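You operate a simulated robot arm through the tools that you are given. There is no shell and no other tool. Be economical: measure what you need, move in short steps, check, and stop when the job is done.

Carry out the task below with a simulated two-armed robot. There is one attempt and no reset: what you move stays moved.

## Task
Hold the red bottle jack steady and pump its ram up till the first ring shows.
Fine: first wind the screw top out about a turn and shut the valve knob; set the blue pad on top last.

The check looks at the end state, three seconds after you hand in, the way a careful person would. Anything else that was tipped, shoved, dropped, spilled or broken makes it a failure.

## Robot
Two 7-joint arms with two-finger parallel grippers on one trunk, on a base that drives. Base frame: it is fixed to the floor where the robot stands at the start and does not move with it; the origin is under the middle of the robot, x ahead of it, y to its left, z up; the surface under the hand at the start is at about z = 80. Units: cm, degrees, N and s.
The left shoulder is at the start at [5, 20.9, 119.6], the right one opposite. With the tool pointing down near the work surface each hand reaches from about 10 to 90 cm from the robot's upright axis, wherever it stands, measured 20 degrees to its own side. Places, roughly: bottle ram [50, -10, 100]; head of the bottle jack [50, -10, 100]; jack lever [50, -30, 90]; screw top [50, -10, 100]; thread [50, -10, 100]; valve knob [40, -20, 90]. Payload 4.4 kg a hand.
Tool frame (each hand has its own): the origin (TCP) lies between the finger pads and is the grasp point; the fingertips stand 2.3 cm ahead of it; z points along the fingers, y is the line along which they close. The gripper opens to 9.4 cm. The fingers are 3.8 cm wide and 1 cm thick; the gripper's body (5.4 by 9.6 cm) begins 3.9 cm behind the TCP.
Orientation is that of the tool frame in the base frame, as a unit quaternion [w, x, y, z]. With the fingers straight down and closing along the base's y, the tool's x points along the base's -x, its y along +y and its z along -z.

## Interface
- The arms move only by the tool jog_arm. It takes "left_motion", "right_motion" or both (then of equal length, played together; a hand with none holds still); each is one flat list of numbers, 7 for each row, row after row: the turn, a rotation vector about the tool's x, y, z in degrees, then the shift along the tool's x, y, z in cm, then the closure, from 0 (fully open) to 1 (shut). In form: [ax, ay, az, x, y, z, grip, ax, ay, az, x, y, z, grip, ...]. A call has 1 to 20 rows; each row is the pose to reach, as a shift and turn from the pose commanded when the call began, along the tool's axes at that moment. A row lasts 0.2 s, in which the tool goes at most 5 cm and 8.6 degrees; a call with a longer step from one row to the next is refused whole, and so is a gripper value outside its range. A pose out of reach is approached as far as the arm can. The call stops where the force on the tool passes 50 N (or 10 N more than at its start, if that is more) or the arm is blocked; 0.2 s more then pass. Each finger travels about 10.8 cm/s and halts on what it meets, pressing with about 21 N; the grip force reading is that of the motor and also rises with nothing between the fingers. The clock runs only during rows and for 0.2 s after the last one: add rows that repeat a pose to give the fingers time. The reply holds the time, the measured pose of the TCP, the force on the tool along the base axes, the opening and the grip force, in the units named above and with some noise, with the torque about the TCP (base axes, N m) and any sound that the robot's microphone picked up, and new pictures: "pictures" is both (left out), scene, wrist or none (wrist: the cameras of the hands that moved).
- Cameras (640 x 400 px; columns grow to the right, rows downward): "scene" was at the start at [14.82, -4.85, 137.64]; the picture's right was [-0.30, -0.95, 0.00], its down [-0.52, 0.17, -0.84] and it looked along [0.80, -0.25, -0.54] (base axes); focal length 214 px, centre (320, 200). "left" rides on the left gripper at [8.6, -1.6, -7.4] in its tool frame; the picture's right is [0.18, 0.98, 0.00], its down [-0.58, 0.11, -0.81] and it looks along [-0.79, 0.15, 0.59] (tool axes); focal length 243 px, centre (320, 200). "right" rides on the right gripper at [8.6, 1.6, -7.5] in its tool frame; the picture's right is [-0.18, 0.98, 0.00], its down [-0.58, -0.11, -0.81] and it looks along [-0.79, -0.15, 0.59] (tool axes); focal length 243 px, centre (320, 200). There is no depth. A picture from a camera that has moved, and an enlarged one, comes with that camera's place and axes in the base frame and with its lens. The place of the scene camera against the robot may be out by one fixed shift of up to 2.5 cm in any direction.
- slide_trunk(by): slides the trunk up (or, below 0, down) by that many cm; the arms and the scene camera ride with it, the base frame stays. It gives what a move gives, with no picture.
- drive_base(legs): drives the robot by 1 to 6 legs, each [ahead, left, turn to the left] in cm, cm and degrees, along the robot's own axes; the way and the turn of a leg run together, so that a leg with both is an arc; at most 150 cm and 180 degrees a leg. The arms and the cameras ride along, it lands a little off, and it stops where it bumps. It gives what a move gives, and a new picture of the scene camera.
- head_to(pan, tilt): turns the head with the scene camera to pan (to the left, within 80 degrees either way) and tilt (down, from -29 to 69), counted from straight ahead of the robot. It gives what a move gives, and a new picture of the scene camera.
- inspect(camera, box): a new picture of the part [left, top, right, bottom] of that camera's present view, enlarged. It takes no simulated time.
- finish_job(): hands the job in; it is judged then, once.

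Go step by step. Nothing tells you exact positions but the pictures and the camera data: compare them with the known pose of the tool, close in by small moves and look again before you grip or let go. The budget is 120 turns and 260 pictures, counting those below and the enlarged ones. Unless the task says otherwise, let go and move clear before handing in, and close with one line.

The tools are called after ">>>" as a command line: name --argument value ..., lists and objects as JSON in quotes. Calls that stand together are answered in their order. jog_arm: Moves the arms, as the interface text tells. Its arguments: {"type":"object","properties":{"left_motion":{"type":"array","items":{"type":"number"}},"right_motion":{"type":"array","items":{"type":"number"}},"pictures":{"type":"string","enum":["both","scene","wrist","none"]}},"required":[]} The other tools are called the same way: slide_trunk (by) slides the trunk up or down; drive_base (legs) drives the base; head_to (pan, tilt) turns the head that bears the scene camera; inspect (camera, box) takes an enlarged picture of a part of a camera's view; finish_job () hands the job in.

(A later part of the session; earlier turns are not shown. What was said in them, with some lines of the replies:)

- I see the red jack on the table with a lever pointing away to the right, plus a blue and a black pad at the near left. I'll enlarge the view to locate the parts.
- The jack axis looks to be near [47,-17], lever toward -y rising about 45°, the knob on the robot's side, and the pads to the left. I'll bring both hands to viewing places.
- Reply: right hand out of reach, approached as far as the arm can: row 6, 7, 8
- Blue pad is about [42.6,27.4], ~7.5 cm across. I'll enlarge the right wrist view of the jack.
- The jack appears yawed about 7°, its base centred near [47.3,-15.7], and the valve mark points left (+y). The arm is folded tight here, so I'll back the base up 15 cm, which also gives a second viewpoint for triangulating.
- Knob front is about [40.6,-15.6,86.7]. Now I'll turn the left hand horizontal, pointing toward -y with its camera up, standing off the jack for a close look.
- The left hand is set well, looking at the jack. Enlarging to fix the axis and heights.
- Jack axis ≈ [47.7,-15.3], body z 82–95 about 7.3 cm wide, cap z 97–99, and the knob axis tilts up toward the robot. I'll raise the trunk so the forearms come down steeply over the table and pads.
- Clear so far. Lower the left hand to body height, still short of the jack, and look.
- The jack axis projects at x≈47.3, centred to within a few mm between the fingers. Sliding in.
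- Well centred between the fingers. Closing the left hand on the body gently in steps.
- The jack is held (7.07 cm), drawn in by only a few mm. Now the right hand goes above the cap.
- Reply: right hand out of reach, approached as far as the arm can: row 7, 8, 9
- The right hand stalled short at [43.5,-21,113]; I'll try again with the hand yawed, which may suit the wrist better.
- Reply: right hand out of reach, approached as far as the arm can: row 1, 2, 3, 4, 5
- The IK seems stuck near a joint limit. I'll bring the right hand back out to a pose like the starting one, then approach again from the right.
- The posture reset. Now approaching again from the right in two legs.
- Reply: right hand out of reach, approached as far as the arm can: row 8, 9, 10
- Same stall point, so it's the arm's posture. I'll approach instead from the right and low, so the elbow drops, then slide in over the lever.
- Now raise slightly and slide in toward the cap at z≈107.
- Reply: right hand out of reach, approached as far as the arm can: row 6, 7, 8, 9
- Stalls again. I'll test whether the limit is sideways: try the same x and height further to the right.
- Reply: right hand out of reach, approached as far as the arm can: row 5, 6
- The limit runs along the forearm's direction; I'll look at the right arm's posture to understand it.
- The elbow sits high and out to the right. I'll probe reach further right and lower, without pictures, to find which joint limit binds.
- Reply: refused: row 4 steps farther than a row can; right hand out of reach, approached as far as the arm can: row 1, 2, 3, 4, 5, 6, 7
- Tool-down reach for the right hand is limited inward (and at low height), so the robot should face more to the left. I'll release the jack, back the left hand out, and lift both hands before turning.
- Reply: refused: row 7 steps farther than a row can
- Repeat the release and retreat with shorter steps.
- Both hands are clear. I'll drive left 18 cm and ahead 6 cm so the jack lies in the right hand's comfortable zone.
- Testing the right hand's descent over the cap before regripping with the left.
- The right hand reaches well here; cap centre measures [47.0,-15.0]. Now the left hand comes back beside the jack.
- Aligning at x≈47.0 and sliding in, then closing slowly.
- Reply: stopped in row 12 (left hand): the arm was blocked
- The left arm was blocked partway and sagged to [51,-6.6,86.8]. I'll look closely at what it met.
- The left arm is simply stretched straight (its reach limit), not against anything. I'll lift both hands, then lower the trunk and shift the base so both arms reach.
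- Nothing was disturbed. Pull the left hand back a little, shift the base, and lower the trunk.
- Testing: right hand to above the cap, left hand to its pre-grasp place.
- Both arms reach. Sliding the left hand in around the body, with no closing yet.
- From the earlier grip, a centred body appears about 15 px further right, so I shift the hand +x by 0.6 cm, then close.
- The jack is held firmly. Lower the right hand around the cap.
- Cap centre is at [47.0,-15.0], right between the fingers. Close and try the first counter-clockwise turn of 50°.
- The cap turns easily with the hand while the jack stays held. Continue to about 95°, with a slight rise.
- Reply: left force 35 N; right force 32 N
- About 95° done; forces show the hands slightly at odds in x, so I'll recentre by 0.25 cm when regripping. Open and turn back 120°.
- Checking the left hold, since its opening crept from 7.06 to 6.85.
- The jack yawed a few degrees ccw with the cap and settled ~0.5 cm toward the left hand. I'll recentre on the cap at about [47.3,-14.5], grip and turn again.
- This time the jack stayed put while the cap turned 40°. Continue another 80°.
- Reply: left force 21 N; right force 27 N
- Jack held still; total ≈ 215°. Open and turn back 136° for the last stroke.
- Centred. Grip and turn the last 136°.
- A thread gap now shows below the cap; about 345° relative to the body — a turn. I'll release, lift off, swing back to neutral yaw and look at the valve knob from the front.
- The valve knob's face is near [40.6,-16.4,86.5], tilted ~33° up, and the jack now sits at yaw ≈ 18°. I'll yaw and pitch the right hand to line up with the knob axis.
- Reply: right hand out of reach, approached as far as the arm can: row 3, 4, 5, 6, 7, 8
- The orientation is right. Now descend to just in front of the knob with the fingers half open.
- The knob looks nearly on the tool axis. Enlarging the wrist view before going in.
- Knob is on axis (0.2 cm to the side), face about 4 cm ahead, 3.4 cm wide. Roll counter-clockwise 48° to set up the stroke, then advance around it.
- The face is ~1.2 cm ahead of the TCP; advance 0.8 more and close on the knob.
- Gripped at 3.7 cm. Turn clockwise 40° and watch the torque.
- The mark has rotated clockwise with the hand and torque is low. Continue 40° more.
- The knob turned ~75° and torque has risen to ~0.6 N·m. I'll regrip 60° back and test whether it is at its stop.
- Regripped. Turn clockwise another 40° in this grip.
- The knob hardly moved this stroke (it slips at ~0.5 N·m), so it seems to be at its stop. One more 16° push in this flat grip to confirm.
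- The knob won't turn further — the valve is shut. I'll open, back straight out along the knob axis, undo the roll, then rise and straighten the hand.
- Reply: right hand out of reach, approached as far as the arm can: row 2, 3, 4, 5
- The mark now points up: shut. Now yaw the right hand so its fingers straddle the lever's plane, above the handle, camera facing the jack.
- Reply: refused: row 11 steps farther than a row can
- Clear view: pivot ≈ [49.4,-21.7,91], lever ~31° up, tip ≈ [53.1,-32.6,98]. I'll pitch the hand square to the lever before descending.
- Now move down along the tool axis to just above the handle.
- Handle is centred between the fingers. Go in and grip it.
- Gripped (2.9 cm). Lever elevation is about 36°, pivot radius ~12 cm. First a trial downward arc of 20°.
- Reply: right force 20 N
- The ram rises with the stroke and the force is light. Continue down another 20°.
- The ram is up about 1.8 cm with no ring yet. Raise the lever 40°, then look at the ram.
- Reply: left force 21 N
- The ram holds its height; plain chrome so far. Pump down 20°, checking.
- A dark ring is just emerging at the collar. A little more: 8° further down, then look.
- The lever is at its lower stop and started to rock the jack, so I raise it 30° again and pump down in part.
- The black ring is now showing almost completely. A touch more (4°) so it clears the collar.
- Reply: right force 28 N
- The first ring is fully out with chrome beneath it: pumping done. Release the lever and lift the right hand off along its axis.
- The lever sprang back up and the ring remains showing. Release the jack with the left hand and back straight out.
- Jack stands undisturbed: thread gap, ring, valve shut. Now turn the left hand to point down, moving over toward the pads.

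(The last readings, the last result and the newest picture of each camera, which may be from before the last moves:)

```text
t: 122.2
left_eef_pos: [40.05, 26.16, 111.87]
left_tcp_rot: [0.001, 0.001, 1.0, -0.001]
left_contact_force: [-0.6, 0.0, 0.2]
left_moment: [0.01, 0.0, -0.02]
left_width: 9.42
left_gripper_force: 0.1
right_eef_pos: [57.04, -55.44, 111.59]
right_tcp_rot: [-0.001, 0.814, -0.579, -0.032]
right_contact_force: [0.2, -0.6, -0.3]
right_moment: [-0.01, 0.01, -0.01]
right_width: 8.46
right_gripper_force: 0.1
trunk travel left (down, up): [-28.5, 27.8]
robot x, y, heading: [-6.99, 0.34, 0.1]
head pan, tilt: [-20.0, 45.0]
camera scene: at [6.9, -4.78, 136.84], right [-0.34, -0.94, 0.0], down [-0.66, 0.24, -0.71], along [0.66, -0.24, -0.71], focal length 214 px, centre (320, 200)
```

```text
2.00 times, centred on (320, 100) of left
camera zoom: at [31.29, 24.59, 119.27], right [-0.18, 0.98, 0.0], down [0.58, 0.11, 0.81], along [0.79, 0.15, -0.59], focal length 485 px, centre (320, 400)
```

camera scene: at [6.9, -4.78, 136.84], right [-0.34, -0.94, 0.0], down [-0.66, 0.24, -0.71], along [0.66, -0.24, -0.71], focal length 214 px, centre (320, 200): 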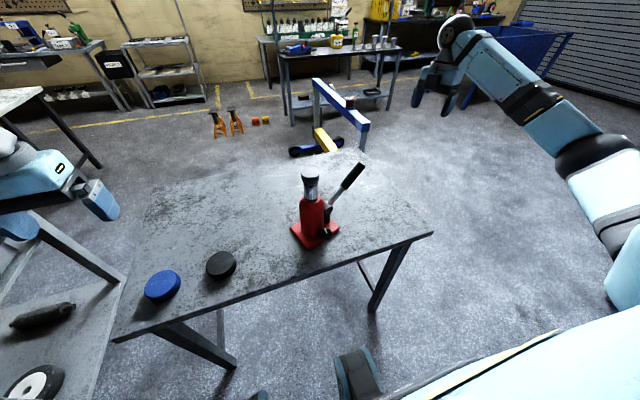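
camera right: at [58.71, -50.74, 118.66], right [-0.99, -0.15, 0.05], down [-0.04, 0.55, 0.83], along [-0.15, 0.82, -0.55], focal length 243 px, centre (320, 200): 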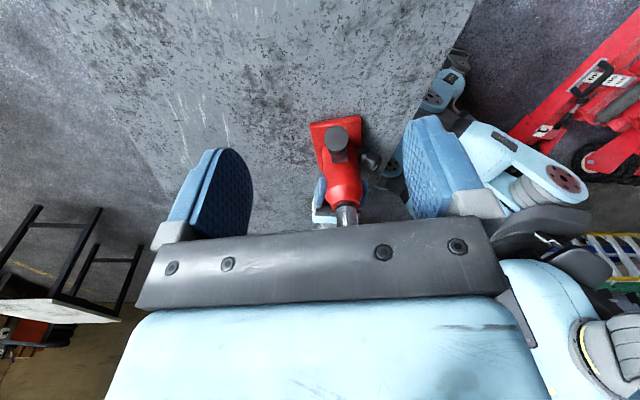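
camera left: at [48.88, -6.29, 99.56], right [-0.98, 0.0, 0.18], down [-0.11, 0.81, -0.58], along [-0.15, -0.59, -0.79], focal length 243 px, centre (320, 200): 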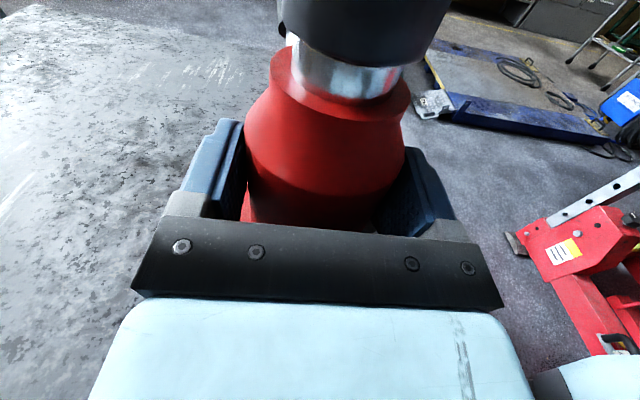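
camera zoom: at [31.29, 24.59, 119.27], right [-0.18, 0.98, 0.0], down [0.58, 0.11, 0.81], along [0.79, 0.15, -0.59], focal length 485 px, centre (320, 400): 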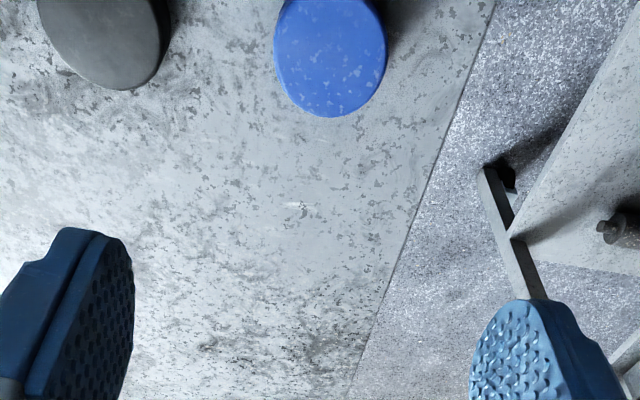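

Blue pad ≈ [43.2,27.5]. Descend partway over it and refine.

>>> jog_arm --left_motion '[0, 0, 0, -1, 0.4, 4, 0, 0, 0, 0, -2, 0.8, 8, 0, 0, 0, 0, -3.1, 1.3, 12, 0, 0, 0, 0, -3.1, 1.3, 16, 0]' --pictures "wrist"

```text
t: 123.2
left_eef_pos: [43.32, 27.46, 95.84]
left_tcp_rot: [0.0, 0.001, 1.0, 0.0]
left_contact_force: [-0.4, -0.3, 0.2]
left_moment: [-0.02, 0.01, -0.01]
left_width: 9.39
left_gripper_force: 0.1
right_eef_pos: [57.0, -55.35, 111.48]
right_tcp_rot: [-0.001, 0.814, -0.579, -0.033]
right_contact_force: [-0.2, 0.0, 0.2]
right_moment: [0.03, -0.02, 0.01]
right_width: 8.46
right_gripper_force: 0.0
trunk travel left (down, up): [-28.5, 27.8]
robot x, y, heading: [-7.2, 0.3, 0.1]
head pan, tilt: [-20.0, 45.0]
camera left: at [34.45, 25.95, 103.21], right [-0.18, 0.98, 0.0], down [0.58, 0.11, 0.81], along [0.79, 0.15, -0.59], focal length 243 px, centre (320, 200)
```

left: 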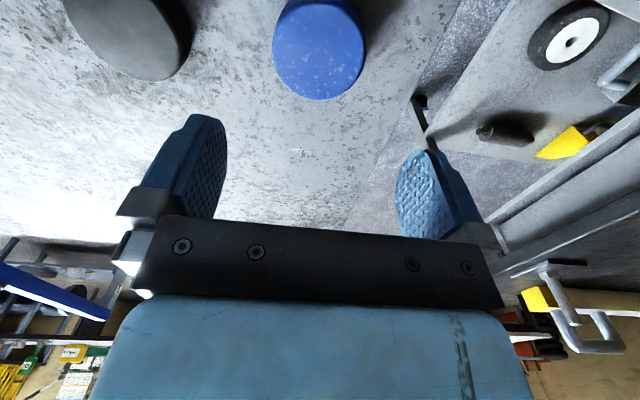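

Centred in y; adjust x by -0.5 and descend to z≈83, then grip.

>>> jog_arm --left_motion '[0, 0, 0, 0.5, 0, 4, 0, 0, 0, 0, 0.5, 0, 8, 0, 0, 0, 0, 0.5, 0, 10.5, 0, 0, 0, 0, 0.5, 0, 12, 0, 0, 0, 0, 0.5, 0, 12.8, 0]'

>>> inspect --camera "scene" --box '[100, 220, 260, 340]'

```text
t: 124.4
left_eef_pos: [42.71, 27.44, 83.15]
left_tcp_rot: [-0.001, 0.001, 1.0, -0.002]
left_contact_force: [0.7, -0.4, -1.3]
left_moment: [-0.02, -0.01, -0.01]
left_width: 9.4
left_gripper_force: 0.0
right_eef_pos: [57.06, -55.49, 111.59]
right_tcp_rot: [-0.001, 0.814, -0.58, -0.033]
right_contact_force: [0.9, -0.4, -0.7]
right_moment: [0.01, 0.01, 0.0]
right_width: 8.44
right_gripper_force: 0.1
trunk travel left (down, up): [-28.5, 27.8]
robot x, y, heading: [-7.23, -0.12, 0.3]
head pan, tilt: [-20.0, 45.0]
camera scene: at [6.9, -4.76, 136.84], right [-0.34, -0.94, 0.0], down [-0.66, 0.24, -0.71], along [0.66, -0.24, -0.71], focal length 214 px, centre (320, 200)
camera left: at [33.88, 25.84, 90.45], right [-0.18, 0.98, 0.0], down [0.58, 0.11, 0.81], along [0.79, 0.15, -0.59], focal length 243 px, centre (320, 200)
```

scene: 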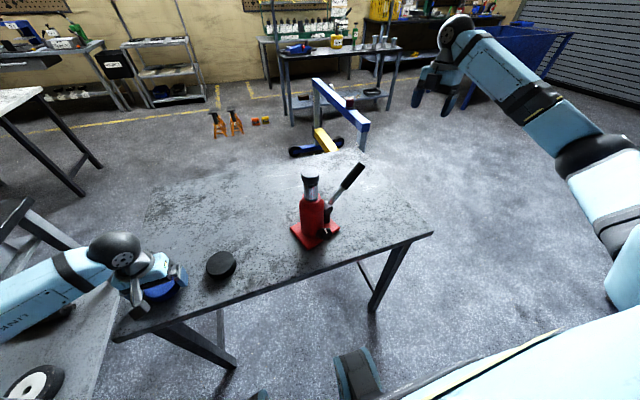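
left: 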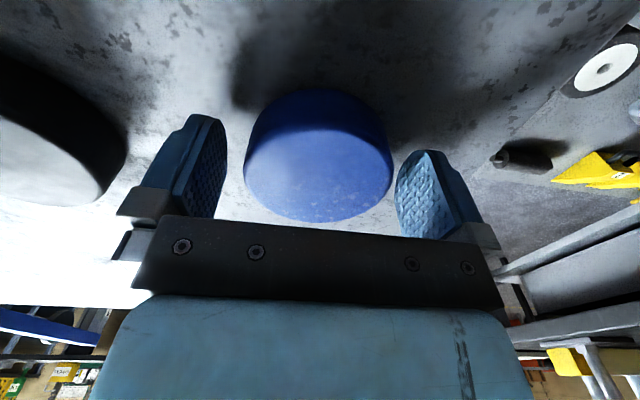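

```text
3.33 times, centred on (180, 280) of scene
camera zoom: at [6.9, -4.76, 136.84], right [-0.34, -0.94, 0.0], down [-0.66, 0.24, -0.71], along [0.66, -0.24, -0.71], focal length 715 px, centre (787, -67)
```

zoom: 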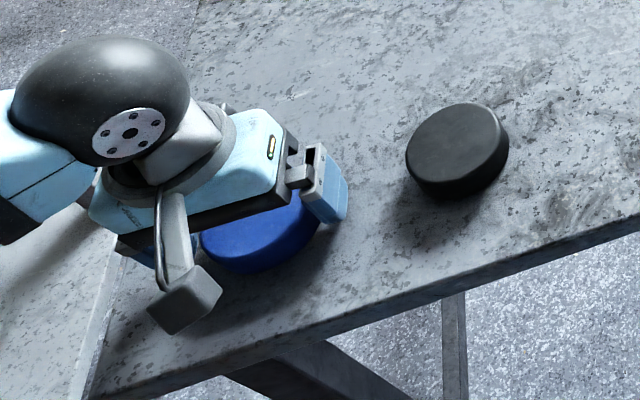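

Pad is centred, top at z≈82.4. Lower 0.4 and close.

>>> jog_arm --left_motion '[0, 0, 0, 0, 0, 0.4, 0, 0, 0, 0, 0, 0, 0.4, 0.15, 0, 0, 0, 0, 0, 0.4, 0.25, 0, 0, 0, 0, 0, 0.4, 0.5, 0, 0, 0, 0, 0, 0.4, 0.5, 0, 0, 0, 0, 0, -1, 0.5, 0, 0, 0, 0, 0, -4, 0.5, 0, 0, 0, 0, 0, -8, 0.5]' --pictures "wrist"

>>> inspect --camera "scene" --box '[100, 220, 260, 340]'

```text
t: 126.2
left_eef_pos: [42.58, 27.5, 91.15]
left_tcp_rot: [-0.001, 0.001, 1.0, 0.0]
left_contact_force: [-0.3, 0.9, -1.8]
left_moment: [-0.05, -0.01, -0.01]
left_width: 7.3
left_gripper_force: 21.3
right_eef_pos: [57.04, -55.47, 111.44]
right_tcp_rot: [-0.001, 0.814, -0.579, -0.033]
right_contact_force: [-1.0, 0.6, -0.5]
right_moment: [0.0, 0.03, -0.01]
right_width: 8.45
right_gripper_force: 0.0
trunk travel left (down, up): [-28.5, 27.8]
robot x, y, heading: [-7.09, 0.47, 0.3]
head pan, tilt: [-20.0, 45.0]
camera left: at [33.81, 25.82, 98.54], right [-0.18, 0.98, 0.0], down [0.58, 0.11, 0.81], along [0.79, 0.15, -0.59], focal length 243 px, centre (320, 200)
```

left: 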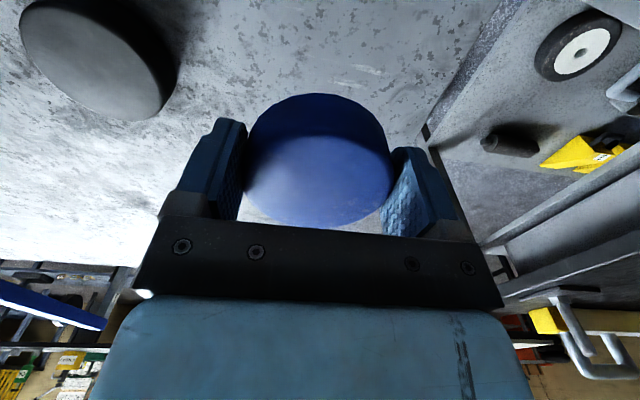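

```text
3.33 times, centred on (180, 280) of scene
camera zoom: at [6.88, -4.79, 136.84], right [-0.34, -0.94, 0.0], down [-0.66, 0.24, -0.71], along [0.66, -0.24, -0.71], focal length 715 px, centre (787, -67)
```

zoom: 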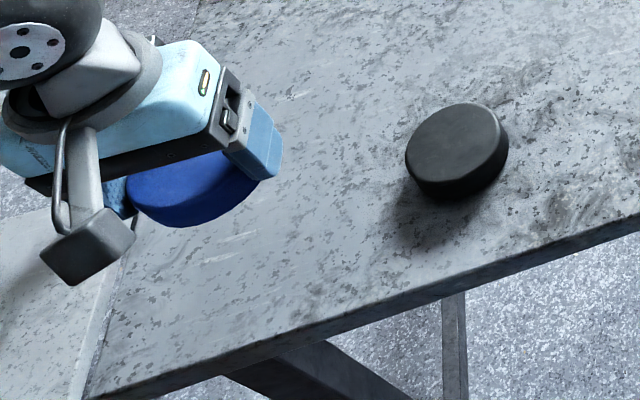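

Pad is held (7.3 cm). Raise it well above the jack, then drive the base to the right so the left hand can set it down.

>>> jog_arm --left_motion '[0, 0, 0, 0, 0, -4, 0.5, 0, 0, 0, 0, 0, -8, 0.5, 0, 0, 0, 0, 0, -12, 0.5, 0, 0, 0, 0, 0, -16, 0.5, 0, 0, 0, 0, 0, -20, 0.5, 0, 0, 0, 0, 0, -24, 0.5]' --pictures "none"

>>> drive_base --legs '[[0, -42, 0]]'

>>> inspect --camera "left" --box '[160, 0, 480, 200]'

```text
t: 127.6
left_eef_pos: [42.68, 27.53, 115.1]
left_tcp_rot: [-0.002, 0.001, 1.0, 0.0]
left_contact_force: [0.5, -0.5, -1.6]
left_moment: [0.02, 0.01, -0.02]
left_width: 7.26
left_gripper_force: 21.2
right_eef_pos: [57.07, -55.61, 111.57]
right_tcp_rot: [-0.001, 0.814, -0.579, -0.032]
right_contact_force: [0.0, -0.5, -0.9]
right_moment: [0.04, 0.0, 0.02]
right_width: 8.43
right_gripper_force: 0.0
trunk travel left (down, up): [-28.5, 27.8]
robot x, y, heading: [-7.33, 0.07, 0.1]
head pan, tilt: [-20.0, 45.0]
```

```text
t: 131.8
left_eef_pos: [42.72, -14.71, 114.89]
left_tcp_rot: [-0.001, 0.002, 1.0, -0.001]
left_contact_force: [0.2, 0.3, -2.0]
left_moment: [-0.01, 0.0, 0.0]
left_width: 7.26
left_gripper_force: 20.6
right_eef_pos: [57.02, -97.76, 111.49]
right_tcp_rot: [-0.001, 0.815, -0.579, -0.033]
right_contact_force: [-0.4, -0.3, -0.2]
right_moment: [-0.03, 0.03, -0.02]
right_width: 8.45
right_gripper_force: 0.0
trunk travel left (down, up): [-28.5, 27.8]
robot x, y, heading: [-6.78, -42.51, 0.0]
head pan, tilt: [-20.0, 45.0]
camera scene: at [6.99, -47.01, 136.84], right [-0.34, -0.94, 0.0], down [-0.67, 0.24, -0.71], along [0.66, -0.24, -0.71], focal length 214 px, centre (320, 200)
```

scene: 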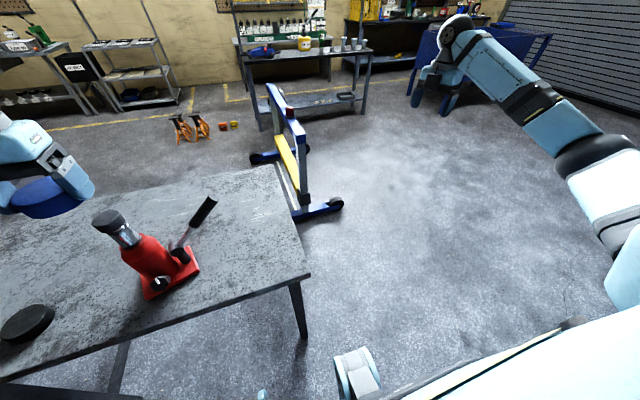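

```text
2.00 times, centred on (320, 100) of left
camera zoom: at [33.99, -16.36, 122.36], right [-0.18, 0.98, 0.0], down [0.58, 0.11, 0.81], along [0.79, 0.15, -0.59], focal length 485 px, centre (320, 400)
```

zoom: 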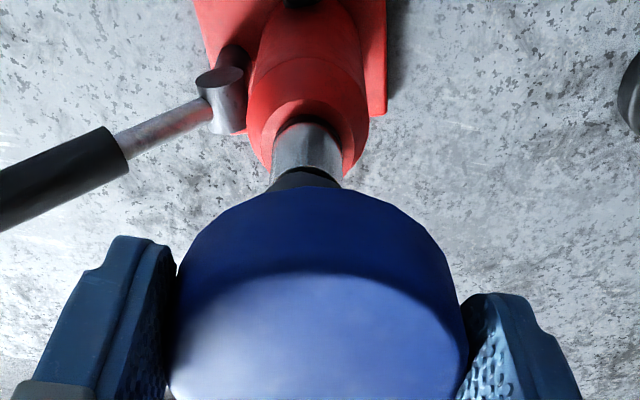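

Cap axis is ≈[47.35,-14.5] with its top near z≈103.5. Move the pad above it at z=109 and turn the head to watch from the side.

>>> jog_arm --left_motion '[0, 0, 0, -2, 0.1, 0, 0.5, 0, 0, 0, -4.6, 0.2, 0, 0.5, 0, 0, 0, -4.6, 0.2, 3, 0.5, 0, 0, 0, -4.6, 0.2, 6, 0.5]' --pictures "none"

>>> head_to --pan 39 --tilt 33

>>> inspect --camera "scene" --box '[260, 150, 380, 250]'

```text
t: 132.8
left_eef_pos: [47.27, -14.49, 108.99]
left_tcp_rot: [0.0, 0.001, 1.0, -0.001]
left_contact_force: [-0.3, -0.5, -1.5]
left_moment: [-0.02, 0.02, 0.0]
left_width: 7.25
left_gripper_force: 21.2
right_eef_pos: [57.07, -97.8, 111.51]
right_tcp_rot: [-0.001, 0.815, -0.579, -0.033]
right_contact_force: [-0.1, -0.6, 0.0]
right_moment: [0.01, -0.04, -0.01]
right_width: 8.46
right_gripper_force: 0.1
trunk travel left (down, up): [-28.5, 27.8]
robot x, y, heading: [-7.03, -42.18, 0.0]
head pan, tilt: [-20.0, 45.0]
```

```text
t: 134.1
left_eef_pos: [47.29, -14.53, 108.93]
left_tcp_rot: [-0.001, 0.001, 1.0, 0.0]
left_contact_force: [-0.3, 0.0, -2.9]
left_moment: [0.0, 0.02, -0.02]
left_width: 7.25
left_gripper_force: 20.4
right_eef_pos: [57.08, -97.73, 111.46]
right_tcp_rot: [0.0, 0.814, -0.58, -0.033]
right_contact_force: [0.7, 0.3, 0.1]
right_moment: [-0.01, 0.02, 0.0]
right_width: 8.46
right_gripper_force: 0.0
trunk travel left (down, up): [-28.5, 27.8]
robot x, y, heading: [-6.83, -41.94, 0.1]
head pan, tilt: [39.0, 33.0]
camera scene: at [6.26, -38.62, 138.63], right [0.63, -0.78, 0.0], down [-0.42, -0.34, -0.84], along [0.65, 0.53, -0.54], focal length 214 px, centre (320, 200)
```

scene: 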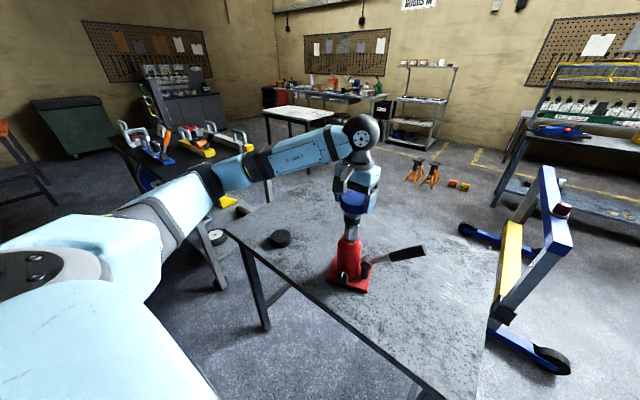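

```text
4.00 times, centred on (320, 200) of scene
camera zoom: at [6.26, -38.62, 138.63], right [0.63, -0.78, 0.0], down [-0.42, -0.34, -0.84], along [0.65, 0.53, -0.54], focal length 858 px, centre (320, 200)
```

zoom: 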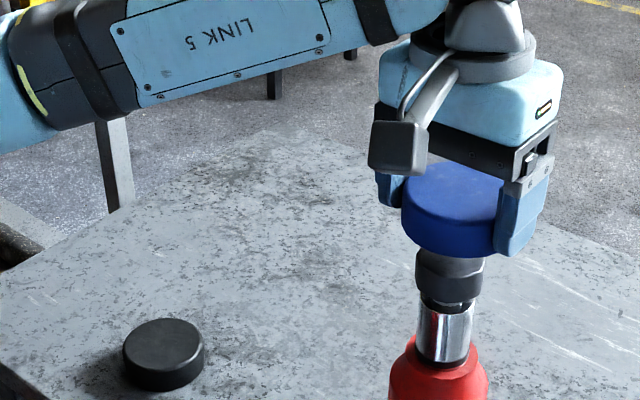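

>>> inspect --camera "scene" --box '[325, 180, 381, 232]'

>>> inspect --camera "left" --box '[160, 0, 480, 200]'

```text
7.69 times, centred on (353, 206) of scene
camera zoom: at [6.26, -38.62, 138.63], right [0.63, -0.78, 0.0], down [-0.42, -0.34, -0.84], along [0.65, 0.53, -0.54], focal length 1650 px, centre (66, 154)
```

zoom: 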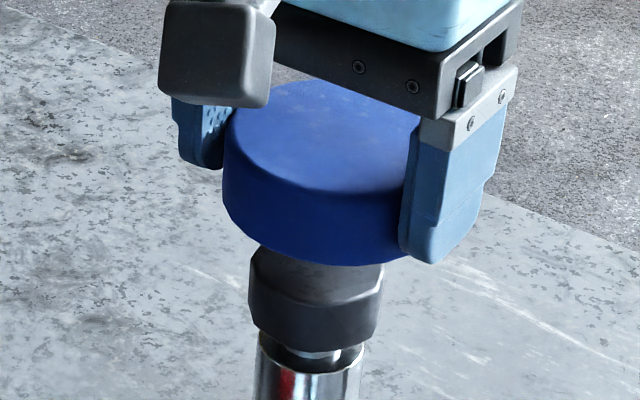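

```text
2.00 times, centred on (320, 100) of left
camera zoom: at [38.53, -16.19, 116.3], right [-0.18, 0.98, 0.0], down [0.58, 0.11, 0.81], along [0.79, 0.15, -0.59], focal length 485 px, centre (320, 400)
```

zoom: 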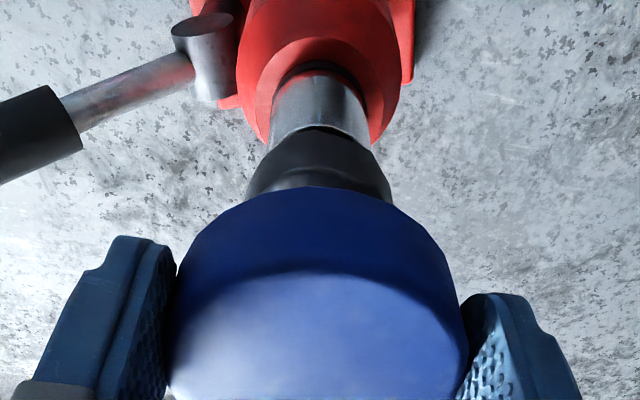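

Alignment is good from both views. Lower in small steps, watching the force.

>>> jog_arm --left_motion '[0, 0, 0, 0, 0, 1, 0.5, 0, 0, 0, 0, 0, 2, 0.5]' --pictures "none"

>>> jog_arm --left_motion '[0, 0, 0, 0, 0, 0.3, 0.5]' --pictures "none"

>>> inspect --camera "scene" --box '[325, 180, 381, 232]'

```text
t: 134.7
left_eef_pos: [47.34, -14.56, 106.97]
left_tcp_rot: [0.0, 0.001, 1.0, -0.001]
left_contact_force: [-0.6, 0.1, -2.2]
left_moment: [-0.01, 0.04, 0.02]
left_width: 7.26
left_gripper_force: 21.1
right_eef_pos: [56.97, -97.65, 111.64]
right_tcp_rot: [-0.001, 0.815, -0.579, -0.032]
right_contact_force: [-0.7, -0.4, 0.5]
right_moment: [0.0, 0.01, 0.02]
right_width: 8.46
right_gripper_force: 0.1
trunk travel left (down, up): [-28.5, 27.8]
robot x, y, heading: [-7.4, -41.84, 0.3]
head pan, tilt: [39.0, 33.0]
```

```text
t: 135.1
left_eef_pos: [47.3, -14.59, 106.8]
left_tcp_rot: [0.0, 0.0, 1.0, -0.002]
left_contact_force: [-0.2, 0.1, 1.1]
left_moment: [0.01, 0.03, 0.0]
left_width: 7.28
left_gripper_force: 20.4
right_eef_pos: [57.1, -97.75, 111.55]
right_tcp_rot: [0.0, 0.814, -0.579, -0.032]
right_contact_force: [0.9, 0.0, 0.4]
right_moment: [0.0, 0.01, -0.05]
right_width: 8.47
right_gripper_force: 0.0
trunk travel left (down, up): [-28.5, 27.8]
robot x, y, heading: [-7.19, -42.37, -0.1]
head pan, tilt: [39.0, 33.0]
```

```text
7.69 times, centred on (353, 206) of scene
camera zoom: at [6.23, -38.62, 138.64], right [0.63, -0.78, 0.0], down [-0.42, -0.34, -0.84], along [0.65, 0.53, -0.54], focal length 1650 px, centre (66, 154)
```

zoom: 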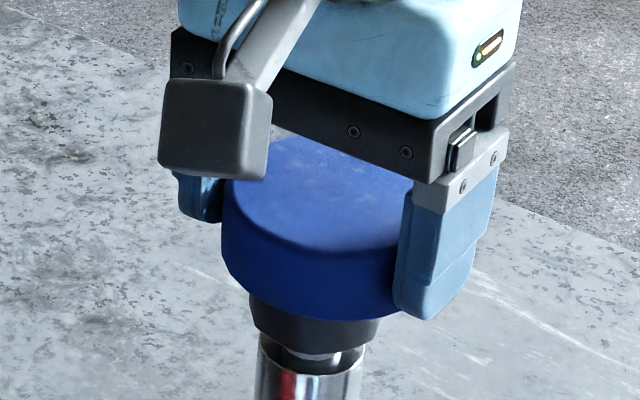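

Force just flipped sign — contact. One more 0.2 cm to confirm.

>>> jog_arm --left_motion '[0, 0, 0, 0, 0, 0.2, 0.5, 0, 0, 0, 0, 0, 0.2, 0.5]' --pictures "none"

```text
t: 135.7
left_eef_pos: [47.3, -14.63, 106.68]
left_tcp_rot: [0.0, 0.001, 1.0, -0.001]
left_contact_force: [1.0, 2.0, 8.2]
left_moment: [0.08, 0.03, -0.03]
left_width: 7.26
left_gripper_force: 21.4
right_eef_pos: [56.95, -97.82, 111.58]
right_tcp_rot: [-0.001, 0.814, -0.579, -0.032]
right_contact_force: [-0.1, -0.7, 0.9]
right_moment: [0.0, -0.01, -0.03]
right_width: 8.45
right_gripper_force: 0.0
trunk travel left (down, up): [-28.5, 27.8]
robot x, y, heading: [-7.1, -42.26, 0.1]
head pan, tilt: [39.0, 33.0]
```

Seated on the cap with 8 N. Ease off slightly and open slowly.

>>> jog_arm --left_motion '[0, 0, 0, 0, 0, -0.1, 0.5, 0, 0, 0, 0, 0, -0.1, 0.22, 0, 0, 0, 0, 0, -0.1, 0.18, 0, 0, 0, 0, 0, -0.1, 0.1, 0, 0, 0, 0, 0, -0.1, 0, 0, 0, 0, 0, 0, -0.1, 0]' --pictures "wrist"

>>> inspect --camera "scene" --box '[325, 180, 381, 232]'

```text
t: 137.1
left_eef_pos: [47.25, -14.63, 106.7]
left_tcp_rot: [-0.001, 0.002, 1.0, -0.001]
left_contact_force: [0.5, 0.3, -0.2]
left_moment: [0.05, -0.01, -0.03]
left_width: 9.41
left_gripper_force: 0.0
right_eef_pos: [57.08, -97.69, 111.52]
right_tcp_rot: [-0.001, 0.814, -0.58, -0.033]
right_contact_force: [0.4, 0.7, 0.7]
right_moment: [0.0, -0.01, 0.01]
right_width: 8.47
right_gripper_force: 0.1
trunk travel left (down, up): [-28.5, 27.8]
robot x, y, heading: [-6.99, -41.78, 0.3]
head pan, tilt: [39.0, 33.0]
camera left: at [38.55, -16.2, 113.97], right [-0.18, 0.98, 0.0], down [0.58, 0.11, 0.81], along [0.79, 0.15, -0.59], focal length 243 px, centre (320, 200)
```

left: 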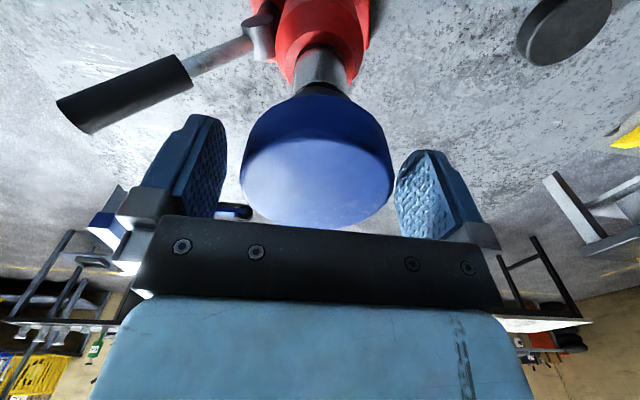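

```text
7.69 times, centred on (353, 206) of scene
camera zoom: at [6.24, -38.62, 138.63], right [0.63, -0.78, 0.0], down [-0.42, -0.34, -0.84], along [0.65, 0.53, -0.54], focal length 1650 px, centre (66, 154)
```

zoom: 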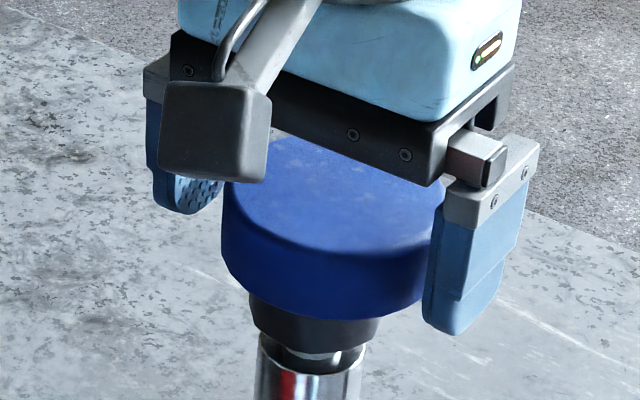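

The pad sits level on the cap with the fingers clear. Lift the left hand straight up and back.

>>> jog_arm --left_motion '[0, 0, 0, 0, 0, -1.5, 0, 0, 0, 0, 0, 0, -4, 0, 0, 0, 0, 0, 0, -8, 0, 0, 0, 0, 0, 0, -12, 0, 0, 0, 0, 3, 2, -15, 0, 0, 0, 0, 6, 5, -17, 0, 0, 0, 0, 9, 8, -19, 0]' --pictures "scene"

>>> inspect --camera "scene" --box '[310, 190, 430, 300]'

>>> inspect --camera "left" --box '[240, 0, 480, 150]'

```text
t: 138.7
left_eef_pos: [38.15, -6.48, 125.86]
left_tcp_rot: [0.0, 0.001, 1.0, 0.0]
left_contact_force: [0.2, 0.1, -0.9]
left_moment: [0.03, -0.03, -0.01]
left_width: 9.41
left_gripper_force: 0.1
right_eef_pos: [56.92, -97.62, 111.67]
right_tcp_rot: [-0.001, 0.814, -0.58, -0.031]
right_contact_force: [-0.7, -0.2, -0.3]
right_moment: [0.01, -0.05, 0.0]
right_width: 8.43
right_gripper_force: 0.1
trunk travel left (down, up): [-28.5, 27.8]
robot x, y, heading: [-6.84, -42.06, 0.3]
head pan, tilt: [39.0, 33.0]
camera scene: at [6.02, -38.55, 138.66], right [0.63, -0.78, 0.0], down [-0.42, -0.34, -0.84], along [0.65, 0.53, -0.54], focal length 214 px, centre (320, 200)
```

scene: 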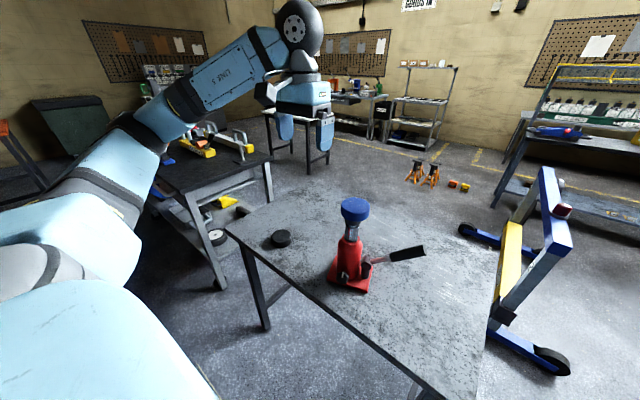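

```text
3.64 times, centred on (370, 245) of scene
camera zoom: at [6.02, -38.55, 138.66], right [0.63, -0.78, 0.0], down [-0.42, -0.34, -0.84], along [0.65, 0.53, -0.54], focal length 780 px, centre (138, 36)
```

zoom: 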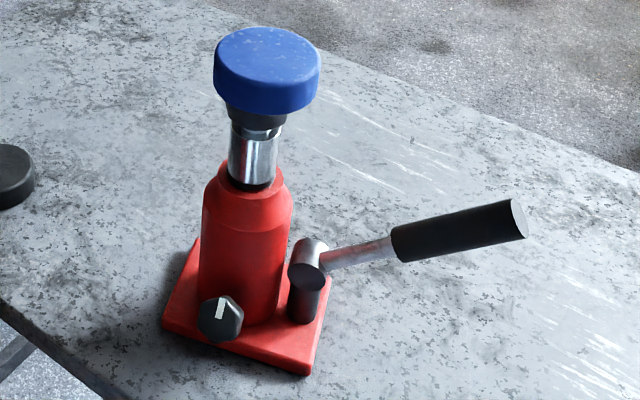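

```text
2.67 times, centred on (360, 75) of left
camera zoom: at [29.35, -8.11, 133.11], right [-0.18, 0.98, 0.0], down [0.58, 0.11, 0.81], along [0.79, 0.15, -0.59], focal length 647 px, centre (213, 533)
```

zoom: 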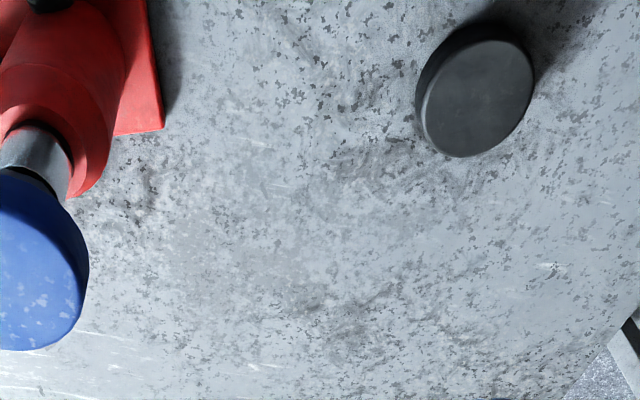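

The pad rests flat on the screw top, the thread and first ring are showing, the valve is shut, the lever is free, and both hands are clear. I'm handing in.

>>> finish_job

```text
The job is handed in.
```

The job is handed in: I wound the screw top out about a turn, turned the valve knob to its stop, pumped the ram until the first ring showed, and set the blue pad on top. While I was winding out the screw top, the jack turned about 10° in the left hand and slid about half a centimetre. I left it there; nothing else was disturbed.
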